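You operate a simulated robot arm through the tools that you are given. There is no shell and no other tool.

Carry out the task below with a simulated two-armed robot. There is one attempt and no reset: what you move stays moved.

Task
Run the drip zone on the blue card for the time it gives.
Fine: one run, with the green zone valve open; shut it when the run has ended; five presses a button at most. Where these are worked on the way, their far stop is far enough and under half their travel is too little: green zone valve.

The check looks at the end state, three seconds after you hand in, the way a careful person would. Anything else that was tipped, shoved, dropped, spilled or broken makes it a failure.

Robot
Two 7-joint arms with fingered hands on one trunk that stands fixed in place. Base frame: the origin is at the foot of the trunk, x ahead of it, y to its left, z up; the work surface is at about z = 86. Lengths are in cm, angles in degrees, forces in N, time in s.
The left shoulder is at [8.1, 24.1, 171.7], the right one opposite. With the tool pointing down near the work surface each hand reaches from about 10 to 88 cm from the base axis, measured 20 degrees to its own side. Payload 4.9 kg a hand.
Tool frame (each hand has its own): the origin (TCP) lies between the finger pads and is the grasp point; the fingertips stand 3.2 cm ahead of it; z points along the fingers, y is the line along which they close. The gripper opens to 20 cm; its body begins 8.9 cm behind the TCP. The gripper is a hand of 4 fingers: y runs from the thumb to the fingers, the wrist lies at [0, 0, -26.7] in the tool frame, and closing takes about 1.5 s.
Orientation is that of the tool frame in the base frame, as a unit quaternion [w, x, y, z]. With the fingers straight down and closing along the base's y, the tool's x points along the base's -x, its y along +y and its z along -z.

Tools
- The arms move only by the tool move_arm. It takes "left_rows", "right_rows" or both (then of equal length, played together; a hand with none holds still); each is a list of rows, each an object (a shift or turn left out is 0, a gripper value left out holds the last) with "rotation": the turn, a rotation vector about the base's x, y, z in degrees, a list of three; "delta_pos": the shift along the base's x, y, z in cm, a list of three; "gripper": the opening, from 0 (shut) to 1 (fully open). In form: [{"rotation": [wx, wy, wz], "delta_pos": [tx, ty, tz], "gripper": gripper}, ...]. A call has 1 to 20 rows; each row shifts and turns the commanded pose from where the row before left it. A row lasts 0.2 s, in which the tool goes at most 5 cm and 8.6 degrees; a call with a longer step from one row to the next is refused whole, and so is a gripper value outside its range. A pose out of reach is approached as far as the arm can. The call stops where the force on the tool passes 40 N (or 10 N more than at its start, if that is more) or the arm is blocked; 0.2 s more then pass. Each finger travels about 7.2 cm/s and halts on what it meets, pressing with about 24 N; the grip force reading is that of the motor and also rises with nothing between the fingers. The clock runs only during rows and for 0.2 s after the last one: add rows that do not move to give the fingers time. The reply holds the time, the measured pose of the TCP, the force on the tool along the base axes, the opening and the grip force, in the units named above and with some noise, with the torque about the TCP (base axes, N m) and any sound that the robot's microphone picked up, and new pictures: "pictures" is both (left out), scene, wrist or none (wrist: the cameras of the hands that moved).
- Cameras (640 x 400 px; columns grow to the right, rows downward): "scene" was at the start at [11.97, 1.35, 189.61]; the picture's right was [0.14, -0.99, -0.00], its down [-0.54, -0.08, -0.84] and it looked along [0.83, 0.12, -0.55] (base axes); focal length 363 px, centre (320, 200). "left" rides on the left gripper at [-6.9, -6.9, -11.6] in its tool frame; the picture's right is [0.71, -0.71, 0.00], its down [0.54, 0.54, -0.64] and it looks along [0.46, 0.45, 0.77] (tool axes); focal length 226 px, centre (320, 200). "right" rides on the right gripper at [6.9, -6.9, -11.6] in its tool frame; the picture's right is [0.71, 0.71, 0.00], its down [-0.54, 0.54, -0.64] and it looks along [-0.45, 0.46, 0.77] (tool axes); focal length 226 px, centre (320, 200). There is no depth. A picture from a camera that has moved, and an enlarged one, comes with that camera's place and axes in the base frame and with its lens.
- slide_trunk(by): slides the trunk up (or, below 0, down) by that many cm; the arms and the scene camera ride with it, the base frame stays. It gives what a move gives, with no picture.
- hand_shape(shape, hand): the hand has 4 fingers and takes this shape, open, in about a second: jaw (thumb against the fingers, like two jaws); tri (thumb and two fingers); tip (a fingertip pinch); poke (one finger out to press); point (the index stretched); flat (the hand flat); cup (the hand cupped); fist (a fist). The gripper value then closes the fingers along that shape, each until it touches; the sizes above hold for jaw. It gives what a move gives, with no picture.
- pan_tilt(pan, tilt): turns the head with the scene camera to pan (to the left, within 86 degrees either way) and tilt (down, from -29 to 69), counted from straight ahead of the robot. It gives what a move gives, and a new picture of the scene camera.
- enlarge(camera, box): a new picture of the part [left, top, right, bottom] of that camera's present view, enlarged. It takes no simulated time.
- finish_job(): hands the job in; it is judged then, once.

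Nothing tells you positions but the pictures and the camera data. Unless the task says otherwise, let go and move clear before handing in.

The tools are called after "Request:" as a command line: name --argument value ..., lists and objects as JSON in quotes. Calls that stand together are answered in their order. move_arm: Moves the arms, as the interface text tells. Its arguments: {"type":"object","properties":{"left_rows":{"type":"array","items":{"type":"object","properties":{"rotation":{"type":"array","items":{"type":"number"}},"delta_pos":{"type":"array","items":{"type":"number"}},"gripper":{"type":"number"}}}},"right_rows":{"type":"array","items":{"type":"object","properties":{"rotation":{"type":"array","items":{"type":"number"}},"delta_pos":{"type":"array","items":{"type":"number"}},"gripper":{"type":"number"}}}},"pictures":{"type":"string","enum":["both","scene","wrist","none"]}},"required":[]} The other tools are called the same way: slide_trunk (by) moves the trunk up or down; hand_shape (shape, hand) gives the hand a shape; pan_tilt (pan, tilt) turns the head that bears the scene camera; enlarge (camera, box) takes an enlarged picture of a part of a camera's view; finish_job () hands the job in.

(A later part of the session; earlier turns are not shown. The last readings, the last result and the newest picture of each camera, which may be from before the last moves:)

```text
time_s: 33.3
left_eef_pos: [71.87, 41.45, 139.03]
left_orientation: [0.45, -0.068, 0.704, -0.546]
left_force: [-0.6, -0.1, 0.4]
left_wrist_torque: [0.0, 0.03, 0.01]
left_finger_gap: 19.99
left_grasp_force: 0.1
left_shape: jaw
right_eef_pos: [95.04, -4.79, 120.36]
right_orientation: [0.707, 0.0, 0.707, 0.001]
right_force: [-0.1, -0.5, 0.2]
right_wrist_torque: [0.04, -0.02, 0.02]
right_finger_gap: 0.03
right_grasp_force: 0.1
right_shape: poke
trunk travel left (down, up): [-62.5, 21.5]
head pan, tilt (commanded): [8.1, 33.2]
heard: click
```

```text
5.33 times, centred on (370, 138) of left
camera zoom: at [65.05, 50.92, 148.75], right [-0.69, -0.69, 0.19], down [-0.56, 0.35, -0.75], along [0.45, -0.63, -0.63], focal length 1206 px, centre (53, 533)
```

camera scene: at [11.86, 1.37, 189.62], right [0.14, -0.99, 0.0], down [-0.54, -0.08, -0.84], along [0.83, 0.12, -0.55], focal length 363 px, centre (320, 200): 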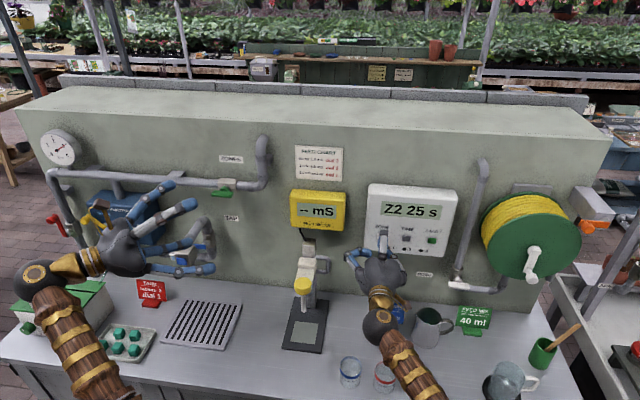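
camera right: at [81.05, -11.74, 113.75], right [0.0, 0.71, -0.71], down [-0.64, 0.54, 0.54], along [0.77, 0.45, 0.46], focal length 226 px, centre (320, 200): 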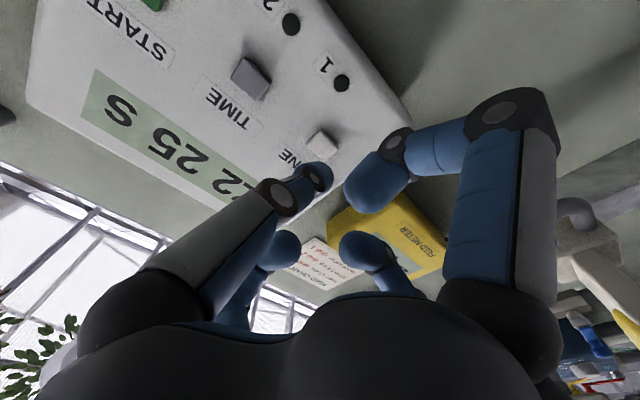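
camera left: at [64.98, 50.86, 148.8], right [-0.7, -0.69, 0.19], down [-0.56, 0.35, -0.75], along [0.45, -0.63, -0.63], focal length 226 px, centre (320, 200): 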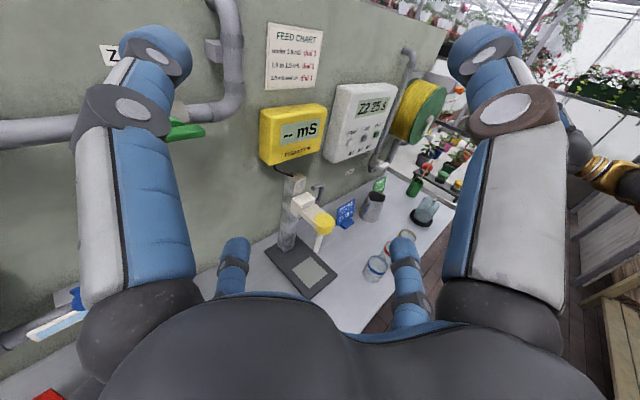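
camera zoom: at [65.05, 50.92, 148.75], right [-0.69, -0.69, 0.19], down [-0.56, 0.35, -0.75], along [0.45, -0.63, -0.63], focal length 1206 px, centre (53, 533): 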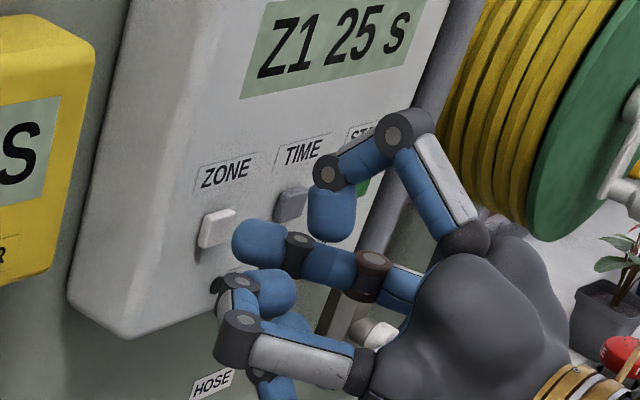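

The display now reads Z1 25 s after two ZONE presses. I'll back off, shift right 7.3 cm to TIME, and come up close.

Request:
move_arm --right_rows '[{"delta_pos": [-2.5, 0, 0]}, {"delta_pos": [0, -3.65, 0]}, {"delta_pos": [0, -3.6, 0]}, {"delta_pos": [1.5, 0, 0]}, {"delta_pos": [1.0, 0, 0]}, {}]' --pictures "none"

Request:
enlarge --camera "left" --box '[310, 100, 430, 175]'

Request:
enlarge --camera "right" --box '[220, 60, 440, 200]'

```text
time_s: 34.7
left_eef_pos: [71.81, 41.33, 139.16]
left_orientation: [0.449, -0.067, 0.704, -0.546]
left_force: [-0.3, 0.4, -0.3]
left_wrist_torque: [-0.01, 0.0, 0.03]
left_finger_gap: 19.98
left_grasp_force: 0.1
left_shape: jaw
right_eef_pos: [94.86, -12.33, 120.25]
right_orientation: [0.707, 0.001, 0.707, 0.0]
right_force: [0.2, 0.1, -0.6]
right_wrist_torque: [-0.02, 0.0, 0.01]
right_finger_gap: 0.03
right_grasp_force: 0.1
right_shape: poke
trunk travel left (down, up): [-62.5, 21.5]
head pan, tilt (commanded): [8.1, 33.2]
```

```text
5.33 times, centred on (370, 138) of left
camera zoom: at [64.99, 50.82, 148.81], right [-0.69, -0.69, 0.19], down [-0.56, 0.35, -0.75], along [0.45, -0.63, -0.63], focal length 1206 px, centre (53, 533)
```

zoom: 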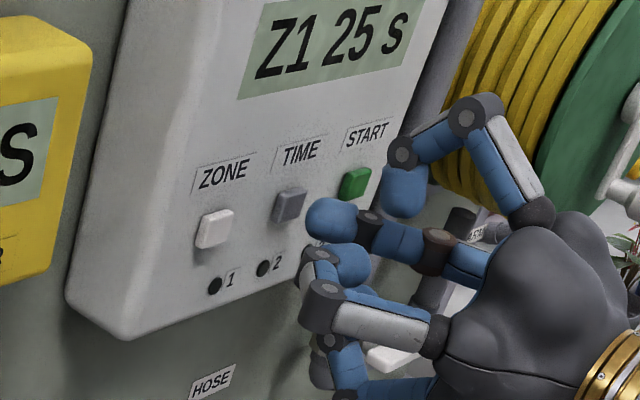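

```text
2.86 times, centred on (330, 130) of right
camera zoom: at [83.2, -19.23, 113.49], right [0.0, 0.71, -0.71], down [-0.64, 0.54, 0.54], along [0.77, 0.45, 0.46], focal length 646 px, centre (291, 400)
```

zoom: 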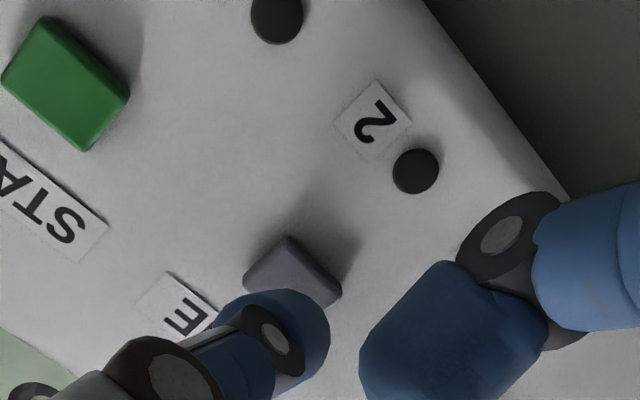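

The tip is lined up with TIME. Pressing it once.

Request:
move_arm --right_rows '[{"delta_pos": [0.7, 0, 0]}, {"delta_pos": [0.6, 0, 0]}, {}, {"delta_pos": [-1.3, 0, 0]}, {}, {}]' --pictures "none"

Request:
enlarge --camera "left" --box '[310, 100, 430, 175]'

```text
time_s: 36.1
left_eef_pos: [71.9, 41.38, 139.2]
left_orientation: [0.449, -0.067, 0.704, -0.546]
left_force: [-0.1, 0.2, 1.0]
left_wrist_torque: [-0.05, 0.04, 0.02]
left_finger_gap: 19.98
left_grasp_force: 0.1
left_shape: jaw
right_eef_pos: [94.76, -12.26, 120.02]
right_orientation: [0.706, 0.0, 0.708, 0.001]
right_force: [0.2, 0.4, -0.4]
right_wrist_torque: [0.0, 0.01, -0.01]
right_finger_gap: 0.0
right_grasp_force: 0.0
right_shape: poke
trunk travel left (down, up): [-62.5, 21.5]
head pan, tilt (commanded): [8.1, 33.2]
heard: click
```

```text
5.33 times, centred on (370, 138) of left
camera zoom: at [65.07, 50.92, 148.74], right [-0.69, -0.69, 0.19], down [-0.56, 0.35, -0.75], along [0.45, -0.63, -0.63], focal length 1206 px, centre (53, 533)
```

zoom: 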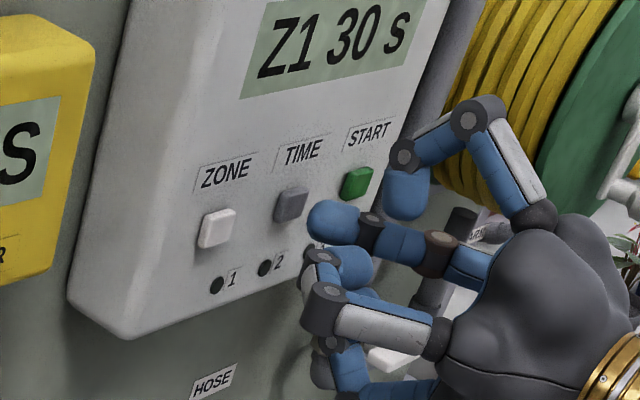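

TIME went from 25 to 30. Pressing again and watching for the wrap-around.

Request:
move_arm --right_rows '[{"delta_pos": [0.7, 0, 0]}, {"delta_pos": [0.6, 0, 0]}, {}, {"delta_pos": [-1.3, 0, 0]}, {}, {}]' --pictures "none"

Request:
enlarge --camera "left" --box '[310, 100, 430, 175]'

```text
time_s: 37.5
left_eef_pos: [71.72, 41.41, 139.12]
left_orientation: [0.45, -0.068, 0.704, -0.546]
left_force: [0.3, -0.4, 0.5]
left_wrist_torque: [-0.01, -0.03, 0.01]
left_finger_gap: 19.98
left_grasp_force: 0.1
left_shape: jaw
right_eef_pos: [94.83, -12.26, 120.23]
right_orientation: [0.707, 0.001, 0.707, -0.001]
right_force: [-0.1, -0.6, 0.4]
right_wrist_torque: [0.02, 0.02, -0.01]
right_finger_gap: 0.0
right_grasp_force: 0.1
right_shape: poke
trunk travel left (down, up): [-62.5, 21.5]
head pan, tilt (commanded): [8.1, 33.2]
heard: click
```

```text
5.33 times, centred on (370, 138) of left
camera zoom: at [65.06, 50.92, 148.75], right [-0.69, -0.69, 0.19], down [-0.56, 0.35, -0.75], along [0.45, -0.63, -0.63], focal length 1206 px, centre (53, 533)
```

zoom: 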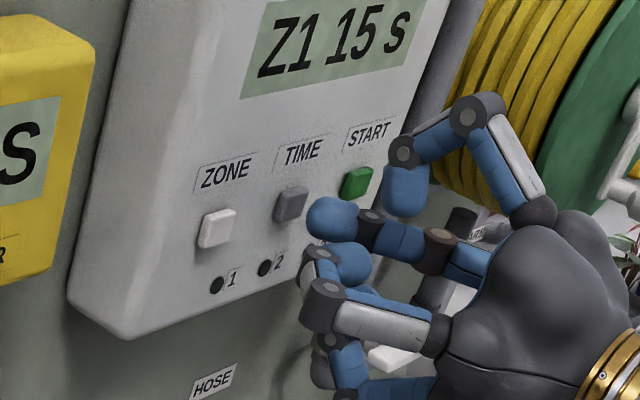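

The display reads Z1 15 s, exactly the card's setting. I'll move over to START (7.3 cm further right), keeping clear of the hose reel, and check alignment before pressing.

Request:
move_arm --right_rows '[{"delta_pos": [-2.5, 0, 0]}, {"delta_pos": [0, -3.7, 0]}, {"delta_pos": [0, -3.65, 0]}, {"delta_pos": [1.5, 0, 0]}, {"delta_pos": [1.0, 0, 0]}, {}]' --pictures "both"

Request:
enlarge --camera "left" --box '[310, 90, 450, 178]'

Request:
enlarge --camera "right" --box '[220, 60, 440, 200]'

Request:
enlarge --camera "scene" --box '[170, 150, 290, 230]'

```text
time_s: 38.9
left_eef_pos: [71.76, 41.32, 139.19]
left_orientation: [0.45, -0.067, 0.704, -0.545]
left_force: [0.0, 0.3, 0.6]
left_wrist_torque: [-0.01, -0.03, 0.04]
left_finger_gap: 19.97
left_grasp_force: 0.2
left_shape: jaw
right_eef_pos: [94.93, -19.58, 120.03]
right_orientation: [0.707, 0.0, 0.707, 0.0]
right_force: [-0.4, -0.5, 0.3]
right_wrist_torque: [0.0, -0.01, 0.01]
right_finger_gap: 0.0
right_grasp_force: 0.0
right_shape: poke
trunk travel left (down, up): [-62.5, 21.5]
head pan, tilt (commanded): [8.1, 33.2]
camera scene: at [11.92, 1.27, 189.61], right [0.14, -0.99, 0.0], down [-0.54, -0.08, -0.84], along [0.83, 0.12, -0.55], focal length 363 px, centre (320, 200)
camera right: at [83.24, -26.54, 113.37], right [0.0, 0.71, -0.71], down [-0.64, 0.54, 0.54], along [0.77, 0.45, 0.46], focal length 226 px, centre (320, 200)
```

scene: 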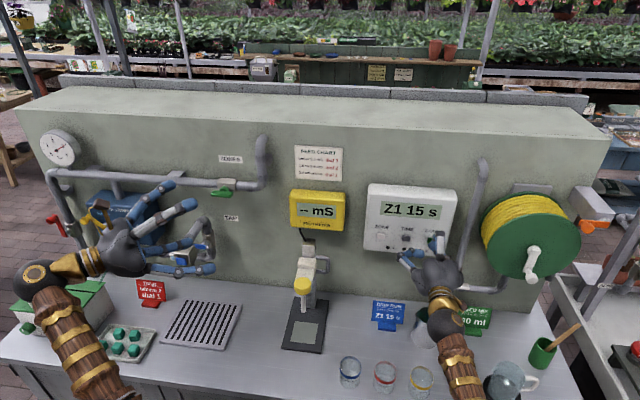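
right: 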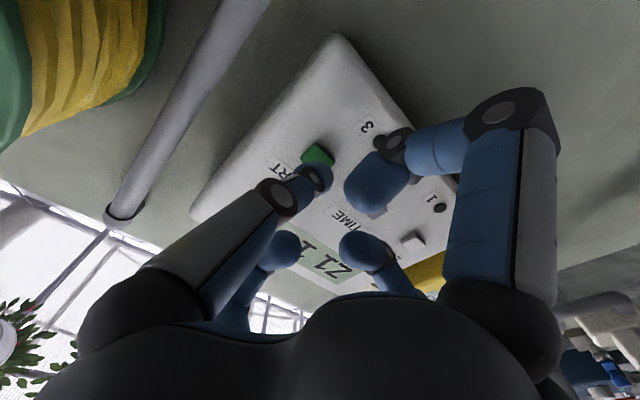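

```text
4.55 times, centred on (380, 134) of left
camera zoom: at [65.0, 50.82, 148.81], right [-0.69, -0.69, 0.19], down [-0.56, 0.35, -0.75], along [0.45, -0.63, -0.63], focal length 1028 px, centre (47, 500)
```

zoom: 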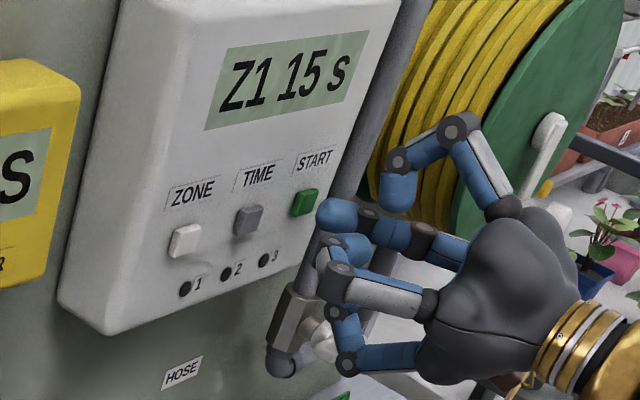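

```text
2.86 times, centred on (330, 130) of right
camera zoom: at [83.24, -26.54, 113.37], right [0.0, 0.71, -0.71], down [-0.64, 0.54, 0.54], along [0.77, 0.45, 0.46], focal length 646 px, centre (291, 400)
```

zoom: 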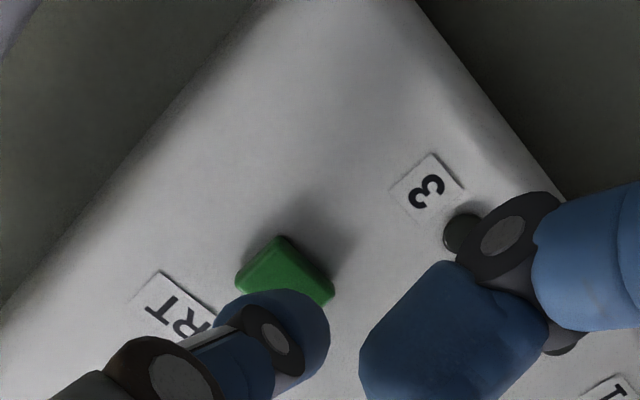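

```text
5.00 times, centred on (230, 190) of scene
camera zoom: at [11.92, 1.27, 189.61], right [0.14, -0.99, 0.0], down [-0.54, -0.08, -0.84], along [0.83, 0.12, -0.55], focal length 1813 px, centre (770, 250)
```

zoom: 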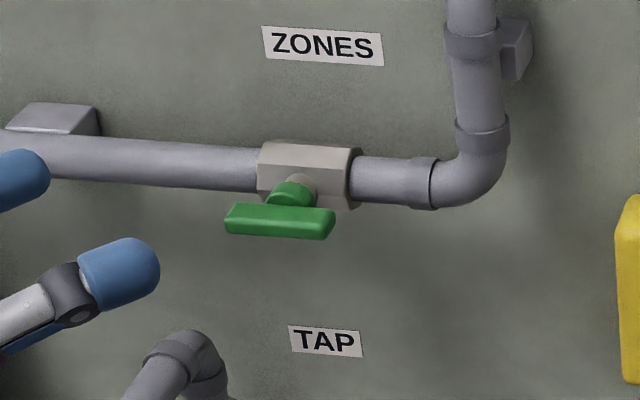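

The valve is open, the display reads Z1 15 s, and the tip is lined up on START. Pressing START once.

Request:
move_arm --right_rows '[{"delta_pos": [0.7, 0, 0]}, {"delta_pos": [0.6, 0, 0]}, {}, {"delta_pos": [-1.3, 0, 0]}, {}]' --pictures "scene"

Request:
enlarge --camera "left" --box '[310, 90, 450, 178]'

Request:
enlarge --camera "scene" --box '[350, 170, 510, 290]'

```text
time_s: 40.1
left_eef_pos: [71.8, 41.45, 139.17]
left_orientation: [0.45, -0.068, 0.704, -0.545]
left_force: [0.7, -0.1, -0.3]
left_wrist_torque: [0.0, 0.02, 0.01]
left_finger_gap: 20.0
left_grasp_force: 0.1
left_shape: jaw
right_eef_pos: [94.98, -19.67, 120.09]
right_orientation: [0.707, -0.001, 0.707, 0.0]
right_force: [-0.1, -0.6, 0.1]
right_wrist_torque: [-0.02, -0.03, -0.01]
right_finger_gap: 0.02
right_grasp_force: 0.1
right_shape: poke
trunk travel left (down, up): [-62.5, 21.5]
head pan, tilt (commanded): [8.1, 33.2]
heard: click
camera scene: at [11.95, 1.37, 189.61], right [0.14, -0.99, 0.0], down [-0.54, -0.08, -0.84], along [0.83, 0.12, -0.55], focal length 363 px, centre (320, 200)
```

scene: 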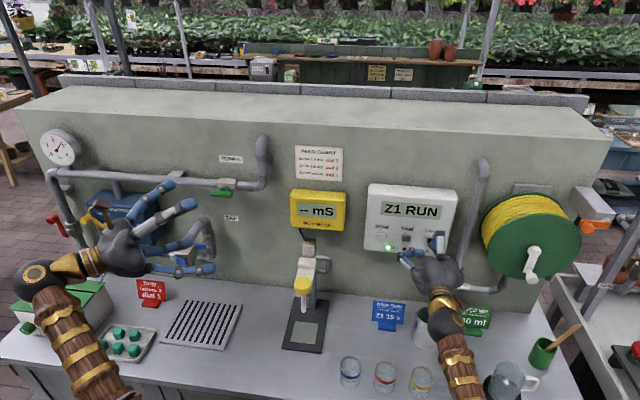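

```text
4.55 times, centred on (380, 134) of left
camera zoom: at [65.01, 50.91, 148.77], right [-0.69, -0.69, 0.19], down [-0.56, 0.35, -0.75], along [0.45, -0.63, -0.63], focal length 1028 px, centre (47, 500)
```

zoom: 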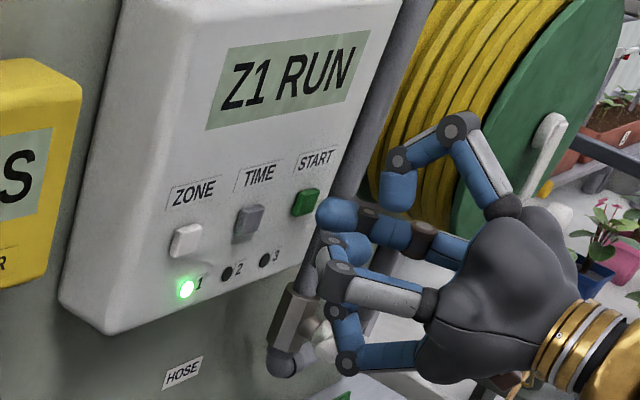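

```text
3.33 times, centred on (430, 230) of scene
camera zoom: at [11.95, 1.37, 189.61], right [0.14, -0.99, 0.0], down [-0.54, -0.08, -0.84], along [0.83, 0.12, -0.55], focal length 1209 px, centre (-47, 100)
```

zoom: 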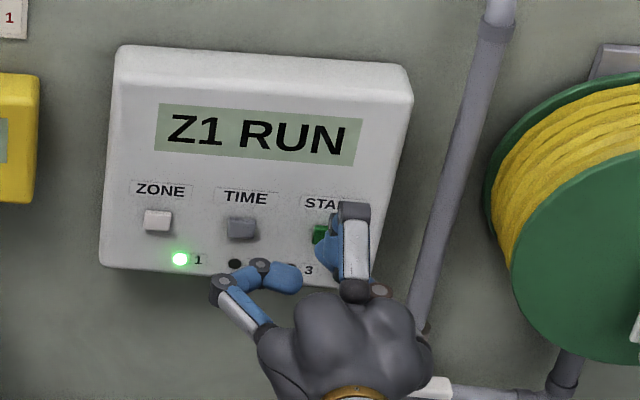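

The run has started: "Z1 RUN" with LED 1 lit. While it runs I'll withdraw the right hand and bring the left hand back in front of the green valve without touching it.

Request:
move_arm --right_rows '[{"delta_pos": [-3, 0, 0]}, {"delta_pos": [-3, 0, 0]}, {"delta_pos": [-3, 0, 0]}, {"delta_pos": [-3, -1, 0]}, {"delta_pos": [-3, -1, 1]}, {"delta_pos": [-3, -1, 1]}, {"delta_pos": [-3, -1, 1]}, {"delta_pos": [-3, -1, 1]}, {}, {}]' --left_rows '[{"rotation": [0, 0, 7.5]}, {"rotation": [0, 0, 7.5]}, {"rotation": [0, 0, 7.5], "delta_pos": [0, 0, -1]}, {"rotation": [0, 0, 7.5], "delta_pos": [0, 0, -1]}, {"rotation": [0, 0, 7.5], "delta_pos": [1, 0, -1]}, {"rotation": [0, 0, 7.5], "delta_pos": [2, 0, -1], "gripper": 0.5}, {"rotation": [5.5, 0, 0], "delta_pos": [3, 0, -1]}, {"rotation": [5.5, 0, 0], "delta_pos": [3, 0, -1]}, {"delta_pos": [2.8, 0, 0]}, {}]' --pictures "both"

Request:
enlarge --camera "scene" --box '[20, 120, 120, 200]'

Request:
enlarge --camera "left" --box '[200, 40, 440, 190]'

```text
time_s: 42.3
left_eef_pos: [83.39, 41.65, 133.05]
left_orientation: [0.654, -0.27, 0.653, -0.27]
left_force: [-0.2, 0.2, 0.2]
left_wrist_torque: [0.01, 0.0, 0.03]
left_finger_gap: 10.03
left_grasp_force: 0.1
left_shape: jaw
right_eef_pos: [70.83, -24.6, 124.23]
right_orientation: [0.707, 0.0, 0.707, 0.0]
right_force: [0.4, -0.5, 0.0]
right_wrist_torque: [0.01, -0.02, -0.01]
right_finger_gap: 0.0
right_grasp_force: 0.3
right_shape: poke
trunk travel left (down, up): [-62.5, 21.5]
head pan, tilt (commanded): [8.1, 33.2]
camera scene: at [12.0, 1.39, 189.6], right [0.14, -0.99, 0.0], down [-0.54, -0.08, -0.84], along [0.83, 0.12, -0.55], focal length 363 px, centre (320, 200)
camera right: at [59.2, -31.5, 117.51], right [0.0, 0.71, -0.71], down [-0.64, 0.54, 0.54], along [0.77, 0.45, 0.45], focal length 226 px, centre (320, 200)
camera left: at [71.94, 41.66, 142.83], right [0.0, -1.0, 0.0], down [-0.64, 0.0, -0.77], along [0.77, 0.0, -0.64], focal length 226 px, centre (320, 200)
```

scene: 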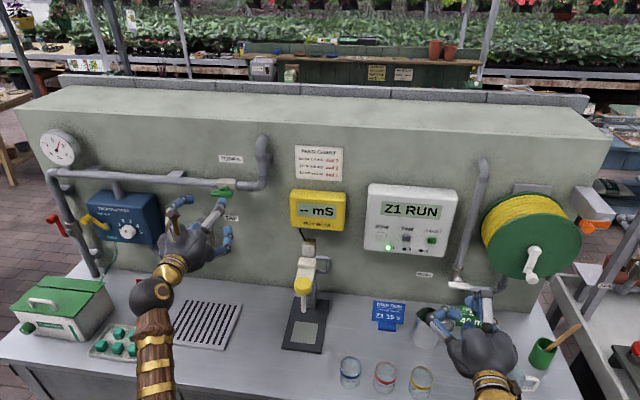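
right: 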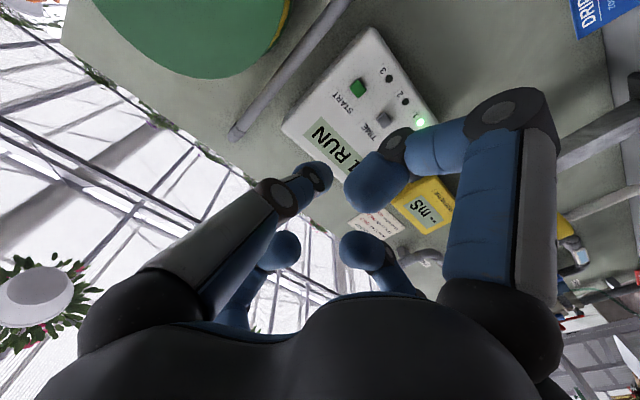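
left: 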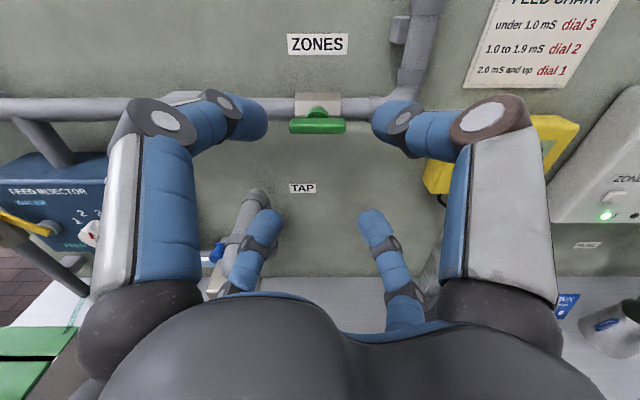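

```text
5.00 times, centred on (70, 160) of scene
camera zoom: at [12.0, 1.39, 189.6], right [0.14, -0.99, 0.0], down [-0.54, -0.08, -0.84], along [0.83, 0.12, -0.55], focal length 1813 px, centre (1570, 400)
```

zoom: 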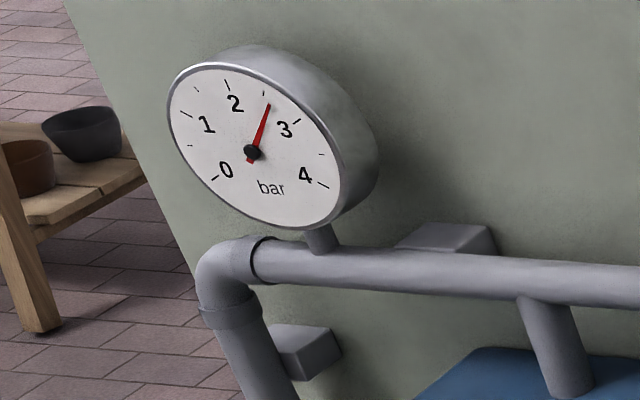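

```text
2.67 times, centred on (320, 115) of left
camera zoom: at [71.94, 41.66, 142.83], right [0.0, -1.0, 0.0], down [-0.64, 0.0, -0.77], along [0.77, 0.0, -0.64], focal length 603 px, centre (320, 427)
```

zoom: 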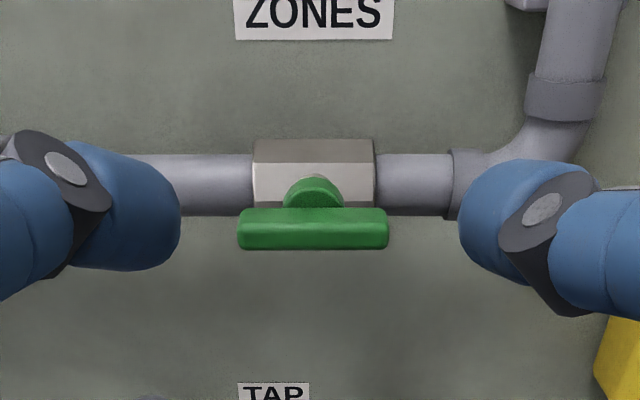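

The gauge has dropped from 3 to about 2.5 bar, confirming water is flowing through the open zone valve. I'll wait for the run to end.

Request:
move_arm --left_rows '[{}, {}, {}, {}, {}, {}, {}, {}, {}, {}, {}, {}, {}, {}, {}, {}, {}, {}, {}, {}]' --pictures "none"

Request:
move_arm --left_rows '[{}, {}, {}, {}, {}, {}, {}, {}, {}, {}, {}, {}, {}, {}, {}, {}, {}, {}, {}, {}]' --pictures "scene"

```text
time_s: 46.5
left_eef_pos: [83.37, 41.69, 133.04]
left_orientation: [0.654, -0.269, 0.653, -0.271]
left_force: [-0.1, 0.1, -0.4]
left_wrist_torque: [0.01, -0.01, -0.02]
left_finger_gap: 10.04
left_grasp_force: 0.1
left_shape: jaw
right_eef_pos: [70.78, -24.64, 124.24]
right_orientation: [0.707, -0.001, 0.707, 0.0]
right_force: [1.0, 0.5, 0.2]
right_wrist_torque: [0.0, -0.01, 0.0]
right_finger_gap: 0.01
right_grasp_force: 0.1
right_shape: poke
trunk travel left (down, up): [-62.5, 21.5]
head pan, tilt (commanded): [8.1, 33.2]
```

```text
time_s: 50.7
left_eef_pos: [83.27, 41.77, 133.14]
left_orientation: [0.654, -0.27, 0.654, -0.27]
left_force: [-0.6, 0.4, 0.4]
left_wrist_torque: [-0.02, -0.01, -0.05]
left_finger_gap: 10.01
left_grasp_force: 0.1
left_shape: jaw
right_eef_pos: [70.88, -24.59, 124.27]
right_orientation: [0.707, 0.001, 0.707, 0.0]
right_force: [0.1, 0.4, 0.8]
right_wrist_torque: [0.01, 0.01, 0.02]
right_finger_gap: 0.0
right_grasp_force: 0.0
right_shape: poke
trunk travel left (down, up): [-62.5, 21.5]
head pan, tilt (commanded): [8.1, 33.2]
camera scene: at [11.94, 1.38, 189.61], right [0.14, -0.99, 0.0], down [-0.54, -0.08, -0.84], along [0.83, 0.12, -0.55], focal length 363 px, centre (320, 200)
```

scene: 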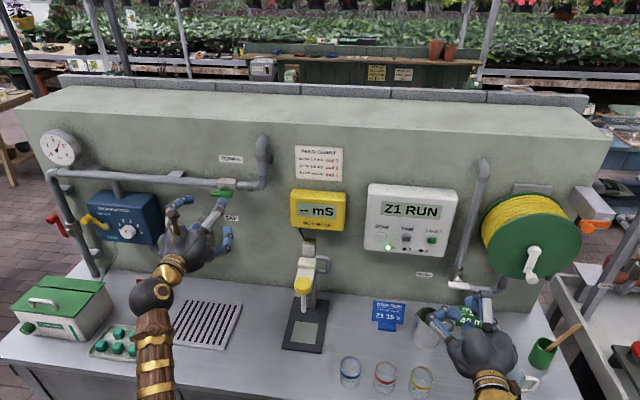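

Still "Z1 RUN" at 50.7 s; the run should end near 55 s. I'll keep waiting.

Request:
move_arm --left_rows '[{}, {}, {}, {}, {}, {}, {}, {}, {}, {}, {}, {}, {}, {}, {}, {}, {}, {}, {}, {}]' --pictures "scene"

Request:
enlarge --camera "scene" --box '[350, 170, 510, 290]'

```text
time_s: 54.9
left_eef_pos: [83.39, 41.66, 133.07]
left_orientation: [0.654, -0.271, 0.653, -0.27]
left_force: [0.4, 0.9, 0.0]
left_wrist_torque: [0.02, -0.01, 0.0]
left_finger_gap: 10.02
left_grasp_force: 0.0
left_shape: jaw
right_eef_pos: [70.9, -24.58, 124.3]
right_orientation: [0.707, 0.001, 0.707, -0.001]
right_force: [0.1, -0.4, 0.0]
right_wrist_torque: [0.02, -0.02, 0.0]
right_finger_gap: 0.0
right_grasp_force: 0.0
right_shape: poke
trunk travel left (down, up): [-62.5, 21.5]
head pan, tilt (commanded): [8.1, 33.2]
camera scene: at [11.94, 1.38, 189.61], right [0.14, -0.99, 0.0], down [-0.54, -0.08, -0.84], along [0.83, 0.12, -0.55], focal length 363 px, centre (320, 200)
```

scene: 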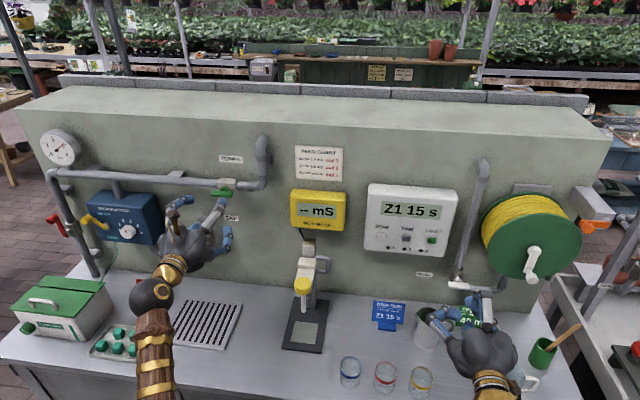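

```text
3.33 times, centred on (430, 230) of scene
camera zoom: at [11.94, 1.38, 189.61], right [0.14, -0.99, 0.0], down [-0.54, -0.08, -0.84], along [0.83, 0.12, -0.55], focal length 1209 px, centre (-47, 100)
```

zoom: 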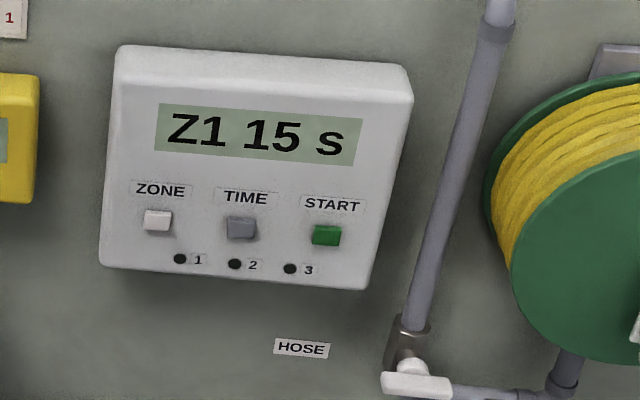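

The run has ended (display back to "Z1 15 s", LED off). Now I'll bring the left hand forward around the green bar to shut the valve.

Request:
move_arm --left_rows '[{"delta_pos": [2.5, 0, 0]}, {"delta_pos": [2.5, 0, 0]}, {"delta_pos": [2.5, 0, 0]}, {"delta_pos": [2.0, 0, 0]}, {"delta_pos": [1.7, 0, 0]}, {}]' --pictures "wrist"

Request:
enlarge --camera "left" --box '[220, 90, 430, 220]'

Request:
enlarge --camera "scene" --box '[150, 150, 290, 270]'

```text
time_s: 56.3
left_eef_pos: [94.71, 41.59, 133.29]
left_orientation: [0.653, -0.269, 0.654, -0.27]
left_force: [0.8, -0.1, -0.1]
left_wrist_torque: [-0.01, 0.01, -0.03]
left_finger_gap: 10.05
left_grasp_force: 0.0
left_shape: jaw
right_eef_pos: [70.89, -24.59, 124.19]
right_orientation: [0.707, 0.001, 0.707, 0.0]
right_force: [0.2, 0.4, 0.0]
right_wrist_torque: [0.01, -0.02, 0.03]
right_finger_gap: 0.0
right_grasp_force: 0.1
right_shape: poke
trunk travel left (down, up): [-62.5, 21.5]
head pan, tilt (commanded): [8.1, 33.2]
camera left: at [83.12, 41.5, 143.09], right [0.0, -1.0, 0.0], down [-0.64, 0.0, -0.77], along [0.77, 0.0, -0.64], focal length 226 px, centre (320, 200)
```

left: 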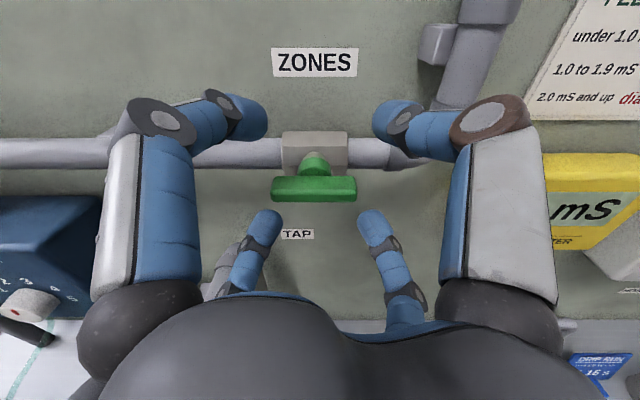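

```text
3.05 times, centred on (325, 155) of left
camera zoom: at [83.12, 41.5, 143.09], right [0.0, -1.0, 0.0], down [-0.64, 0.0, -0.77], along [0.77, 0.0, -0.64], focal length 689 px, centre (305, 337)
```

zoom: 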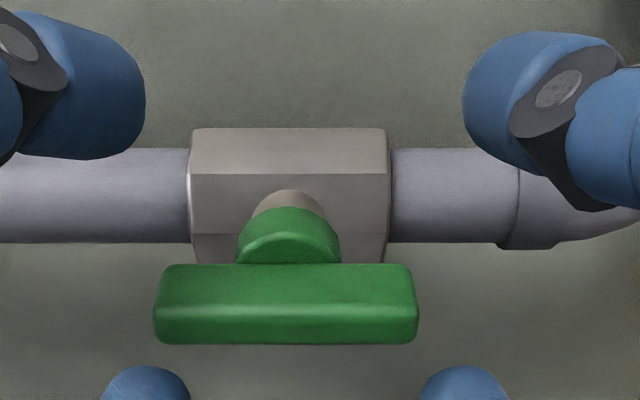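

```text
3.33 times, centred on (220, 210) of scene
camera zoom: at [11.89, 1.39, 189.61], right [0.14, -0.99, 0.0], down [-0.54, -0.08, -0.84], along [0.83, 0.12, -0.55], focal length 1209 px, centre (653, 167)
```

zoom: 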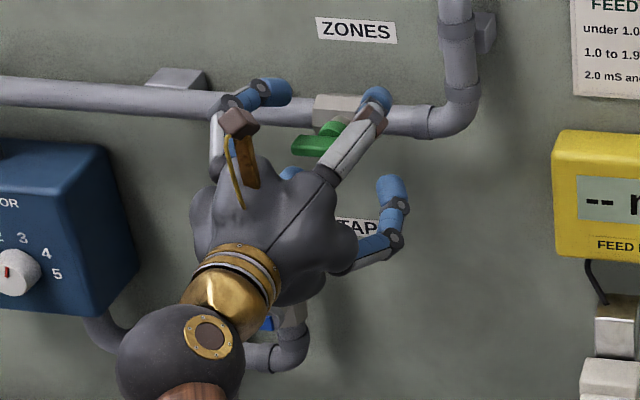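

The bar sits slightly left of the hand's centre (y ≈ 41.9). I'll shift 0.3 cm left and close the fingers on it.

Request:
move_arm --left_rows '[{"delta_pos": [0, 0.3, 0], "gripper": 0.35}, {"gripper": 0.25}, {"gripper": 0.18}, {"gripper": 0.12}, {"gripper": 0.08}, {"gripper": 0.04}, {"gripper": 0.04}, {"gripper": 0.04}, {"gripper": 0.04}]' --pictures "wrist"

Request:
enlarge --camera "left" --box '[220, 90, 430, 220]'

```text
time_s: 58.3
left_eef_pos: [94.5, 41.89, 133.05]
left_orientation: [0.653, -0.271, 0.653, -0.27]
left_force: [-2.9, 1.8, -5.0]
left_wrist_torque: [0.01, 0.07, 0.13]
left_finger_gap: 1.73
left_grasp_force: 24.1
left_shape: jaw
right_eef_pos: [70.86, -24.57, 124.22]
right_orientation: [0.707, 0.0, 0.707, 0.0]
right_force: [-0.3, 0.0, 1.0]
right_wrist_torque: [0.02, 0.01, 0.01]
right_finger_gap: 0.03
right_grasp_force: 0.0
right_shape: poke
trunk travel left (down, up): [-62.5, 21.5]
head pan, tilt (commanded): [8.1, 33.2]
camera left: at [83.11, 41.87, 142.96], right [0.0, -1.0, 0.0], down [-0.64, 0.0, -0.77], along [0.77, 0.0, -0.64], focal length 226 px, centre (320, 200)
```

left: 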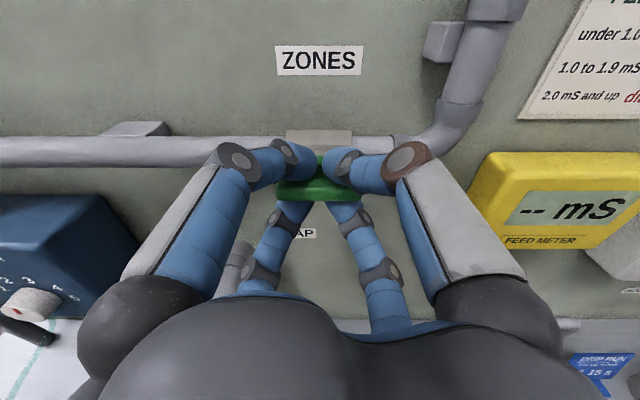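

```text
3.05 times, centred on (325, 155) of left
camera zoom: at [83.11, 41.87, 142.96], right [0.0, -1.0, 0.0], down [-0.64, 0.0, -0.77], along [0.77, 0.0, -0.64], focal length 689 px, centre (305, 337)
```

zoom: 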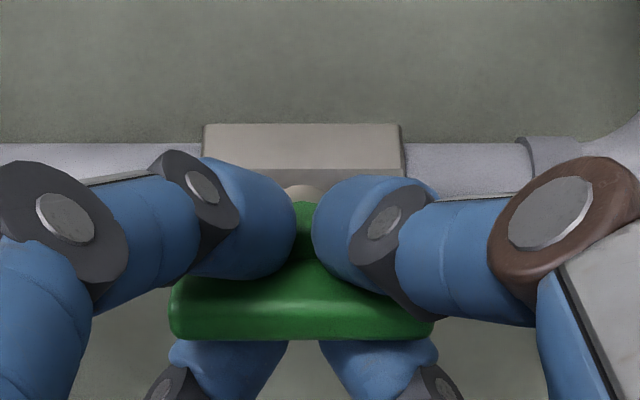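

The bar is gripped (24 N). I'll twist clockwise (reverse of opening) by about 90°, plus a few degrees to reach the closed stop.

Request:
move_arm --left_rows '[{"rotation": [4, 0, 0]}, {"rotation": [6, 0, 0]}, {"rotation": [7.5, 0, 0]}, {"rotation": [7.5, 0, 0]}, {"rotation": [7.5, 0, 0]}, {"rotation": [7.5, 0, 0]}, {"rotation": [7.5, 0, 0]}, {"rotation": [7.5, 0, 0]}, {"rotation": [7.5, 0, 0]}, {"rotation": [7.5, 0, 0]}, {"rotation": [7.5, 0, 0]}, {"rotation": [6.5, 0, 0]}, {"rotation": [6, 0, 0]}, {}]' --pictures "both"

Request:
enlarge --camera "left" --box '[220, 90, 430, 220]'

Request:
enlarge --camera "scene" --box '[180, 150, 270, 230]'

```text
time_s: 61.3
left_eef_pos: [94.55, 41.79, 133.04]
left_orientation: [0.653, 0.271, 0.653, 0.271]
left_force: [-11.7, 0.0, -10.6]
left_wrist_torque: [-0.04, 0.23, -0.16]
left_finger_gap: 1.76
left_grasp_force: 24.4
left_shape: jaw
right_eef_pos: [70.81, -24.56, 124.23]
right_orientation: [0.707, 0.0, 0.707, 0.0]
right_force: [-0.2, 0.1, 0.4]
right_wrist_torque: [-0.01, -0.02, 0.03]
right_finger_gap: 0.03
right_grasp_force: 0.0
right_shape: poke
trunk travel left (down, up): [-62.5, 21.5]
head pan, tilt (commanded): [8.1, 33.2]
camera scene: at [11.87, 1.46, 189.61], right [0.14, -0.99, 0.0], down [-0.54, -0.08, -0.84], along [0.83, 0.12, -0.55], focal length 363 px, centre (320, 200)
camera left: at [83.03, 32.02, 133.15], right [0.0, 0.0, -1.0], down [-0.64, 0.77, 0.0], along [0.77, 0.64, 0.0], focal length 226 px, centre (320, 200)
```

scene: 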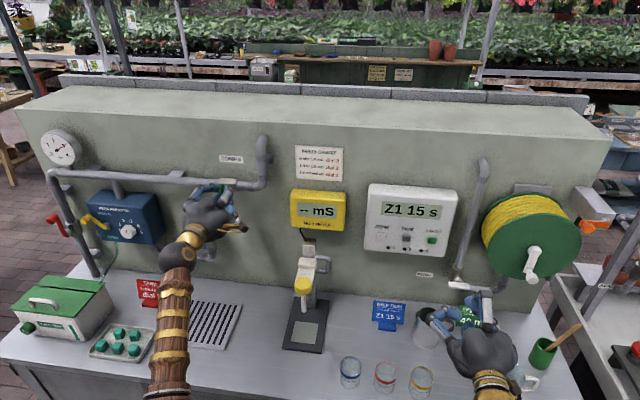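
left: 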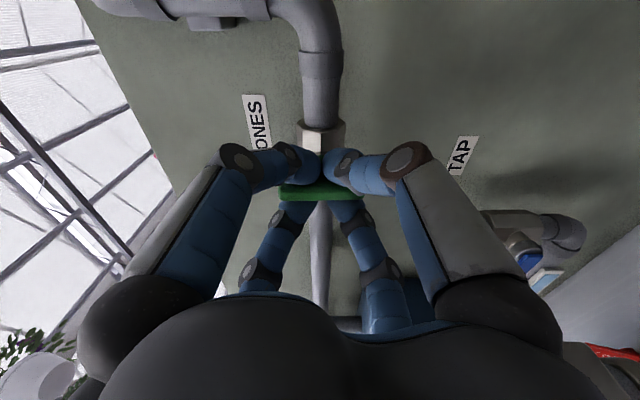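

```text
3.05 times, centred on (325, 155) of left
camera zoom: at [83.03, 32.02, 133.15], right [0.0, 0.0, -1.0], down [-0.64, 0.77, 0.0], along [0.77, 0.64, 0.0], focal length 689 px, centre (305, 337)
```

zoom: 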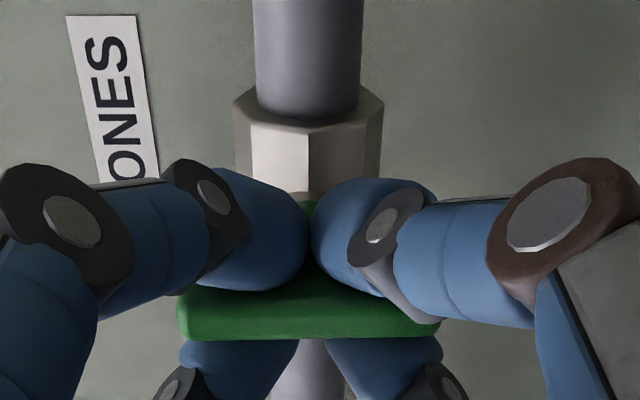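

```text
5.00 times, centred on (225, 190) of scene
camera zoom: at [11.87, 1.46, 189.61], right [0.14, -0.99, 0.0], down [-0.54, -0.08, -0.84], along [0.83, 0.12, -0.55], focal length 1813 px, centre (795, 250)
```

zoom: 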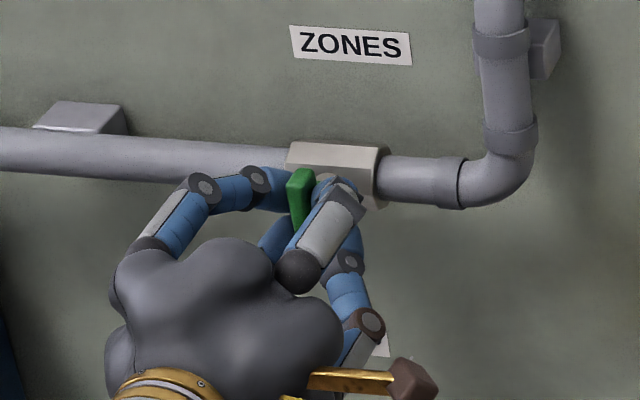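

The bar is essentially vertical again. I'll add a few more degrees to seat it at its closed stop, then release and back away.

Request:
move_arm --left_rows '[{"rotation": [3, 0, 0]}, {"rotation": [3, 0, 0]}, {"rotation": [2, 0, 0]}, {}]' --pictures "wrist"

Request:
enlarge --camera "left" --box '[220, 90, 430, 220]'

```text
time_s: 62.3
left_eef_pos: [94.56, 41.72, 133.1]
left_orientation: [0.632, 0.317, 0.633, 0.315]
left_force: [-13.1, -2.3, -11.3]
left_wrist_torque: [-0.25, 0.49, -0.16]
left_finger_gap: 1.74
left_grasp_force: 23.8
left_shape: jaw
right_eef_pos: [70.67, -24.61, 124.39]
right_orientation: [0.707, 0.001, 0.707, -0.001]
right_force: [0.2, 0.3, 0.6]
right_wrist_torque: [0.01, -0.03, -0.03]
right_finger_gap: 0.0
right_grasp_force: 0.1
right_shape: poke
trunk travel left (down, up): [-62.5, 21.5]
head pan, tilt (commanded): [8.1, 33.2]
camera left: at [83.02, 32.06, 131.88], right [0.0, 0.14, -0.99], down [-0.64, 0.76, 0.11], along [0.77, 0.64, 0.09], focal length 226 px, centre (320, 200)
```

left: 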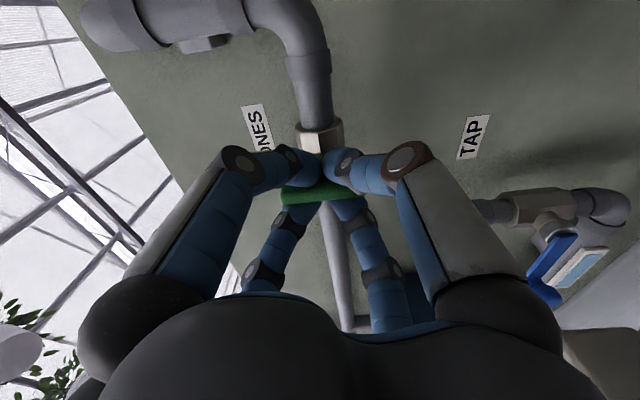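

```text
3.05 times, centred on (325, 155) of left
camera zoom: at [83.02, 32.06, 131.88], right [0.0, 0.14, -0.99], down [-0.64, 0.76, 0.11], along [0.77, 0.64, 0.09], focal length 689 px, centre (305, 337)
```

zoom: 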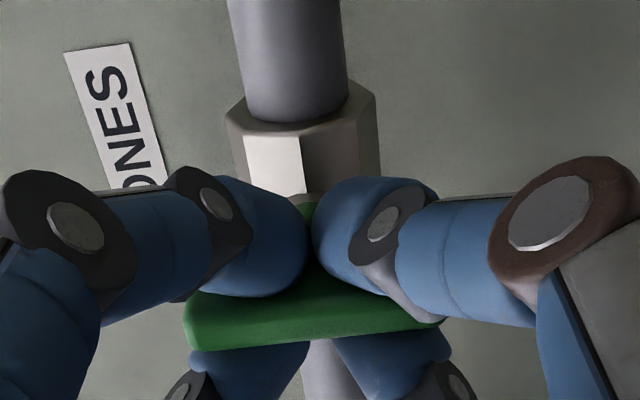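

The torque rose and the bar stopped following the hand, so it's at its closed stop. Releasing and backing off.

Request:
move_arm --left_rows '[{"gripper": 0.3}, {"gripper": 0.5}, {"gripper": 0.5}, {"gripper": 0.5}, {"gripper": 0.5}, {"delta_pos": [-2, 0, 0]}, {"delta_pos": [-3, 0, 0]}, {"delta_pos": [-3, 0, 0]}, {"delta_pos": [-3, 0, 0]}, {"delta_pos": [-3, 0, 0]}, {"delta_pos": [-3, 0, 1]}, {"delta_pos": [-3, 0, 1]}, {}]' --pictures "both"

Request:
enlarge --camera "scene" --box '[160, 130, 280, 230]'

Request:
enlarge --camera "scene" --box '[20, 120, 120, 200]'

Request:
enlarge --camera "left" --box '[240, 40, 420, 150]'

```text
time_s: 65.1
left_eef_pos: [74.62, 41.55, 135.32]
left_orientation: [0.633, 0.315, 0.633, 0.315]
left_force: [0.9, -0.2, 0.1]
left_wrist_torque: [-0.02, -0.06, 0.01]
left_finger_gap: 9.98
left_grasp_force: 0.1
left_shape: jaw
right_eef_pos: [70.88, -24.56, 124.31]
right_orientation: [0.707, 0.001, 0.708, 0.0]
right_force: [-0.4, 0.2, -0.4]
right_wrist_torque: [-0.02, -0.01, -0.02]
right_finger_gap: 0.0
right_grasp_force: 0.0
right_shape: poke
trunk travel left (down, up): [-62.5, 21.5]
head pan, tilt (commanded): [8.1, 33.2]
camera scene: at [12.0, 1.39, 189.61], right [0.14, -0.99, 0.0], down [-0.54, -0.08, -0.84], along [0.83, 0.12, -0.55], focal length 363 px, centre (320, 200)
camera left: at [63.14, 31.92, 134.0], right [0.0, 0.14, -0.99], down [-0.64, 0.76, 0.11], along [0.77, 0.64, 0.09], focal length 226 px, centre (320, 200)
```

scene: 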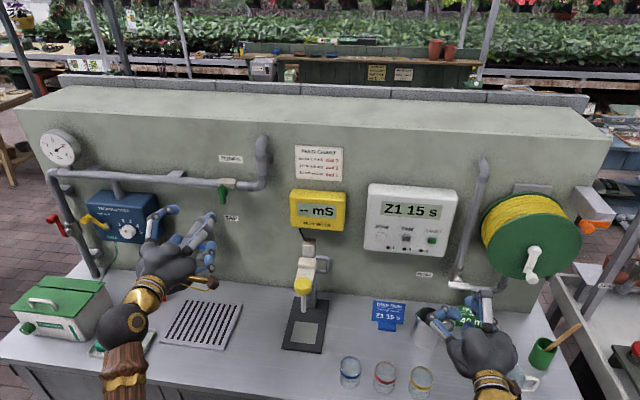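
left: 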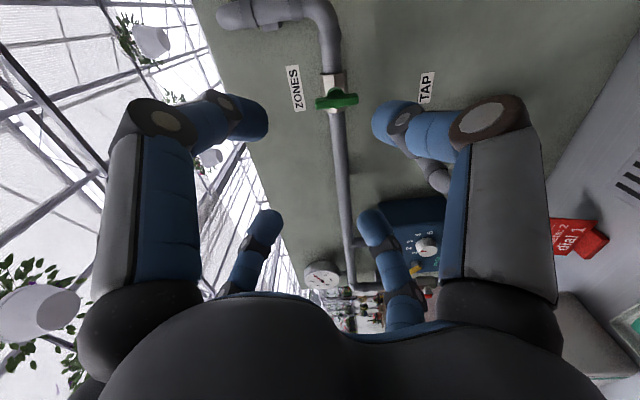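

```text
4.00 times, centred on (220, 180) of scene
camera zoom: at [12.0, 1.39, 189.61], right [0.14, -0.99, 0.0], down [-0.54, -0.08, -0.84], along [0.83, 0.12, -0.55], focal length 1451 px, centre (720, 280)
```

zoom: 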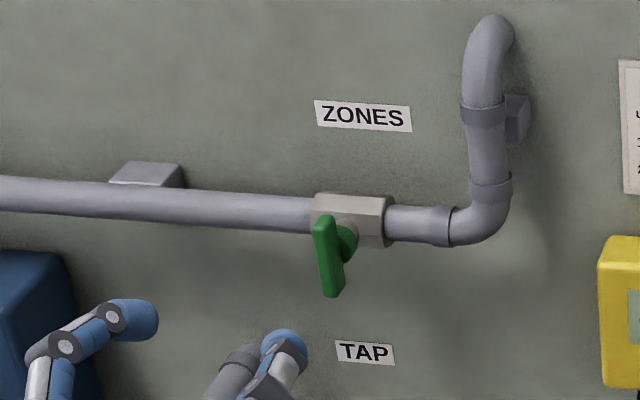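

```text
5.00 times, centred on (70, 160) of scene
camera zoom: at [12.0, 1.39, 189.61], right [0.14, -0.99, 0.0], down [-0.54, -0.08, -0.84], along [0.83, 0.12, -0.55], focal length 1813 px, centre (1570, 400)
```

zoom: 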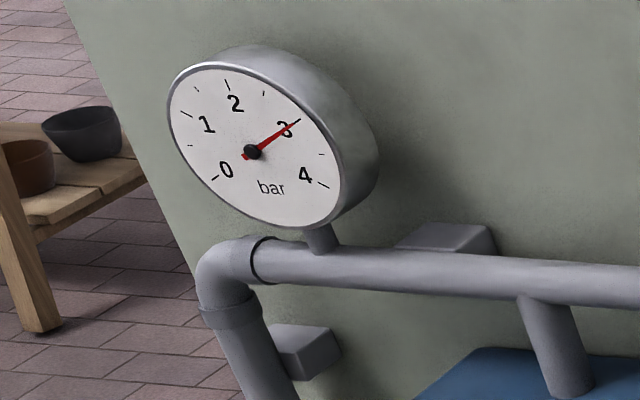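

```text
3.56 times, centred on (330, 95) of left
camera zoom: at [63.14, 31.92, 134.0], right [0.0, 0.14, -0.99], down [-0.64, 0.76, 0.11], along [0.77, 0.64, 0.09], focal length 804 px, centre (284, 573)
```

zoom: 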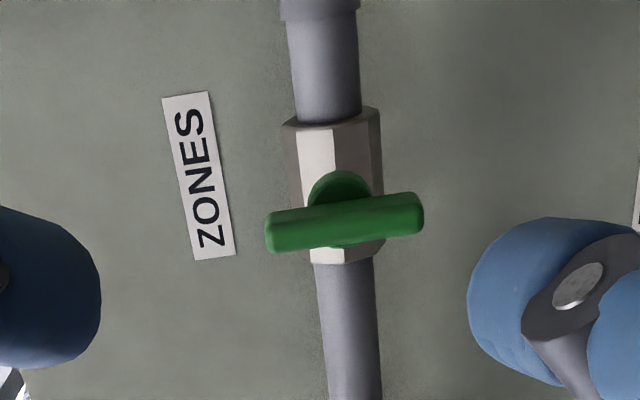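

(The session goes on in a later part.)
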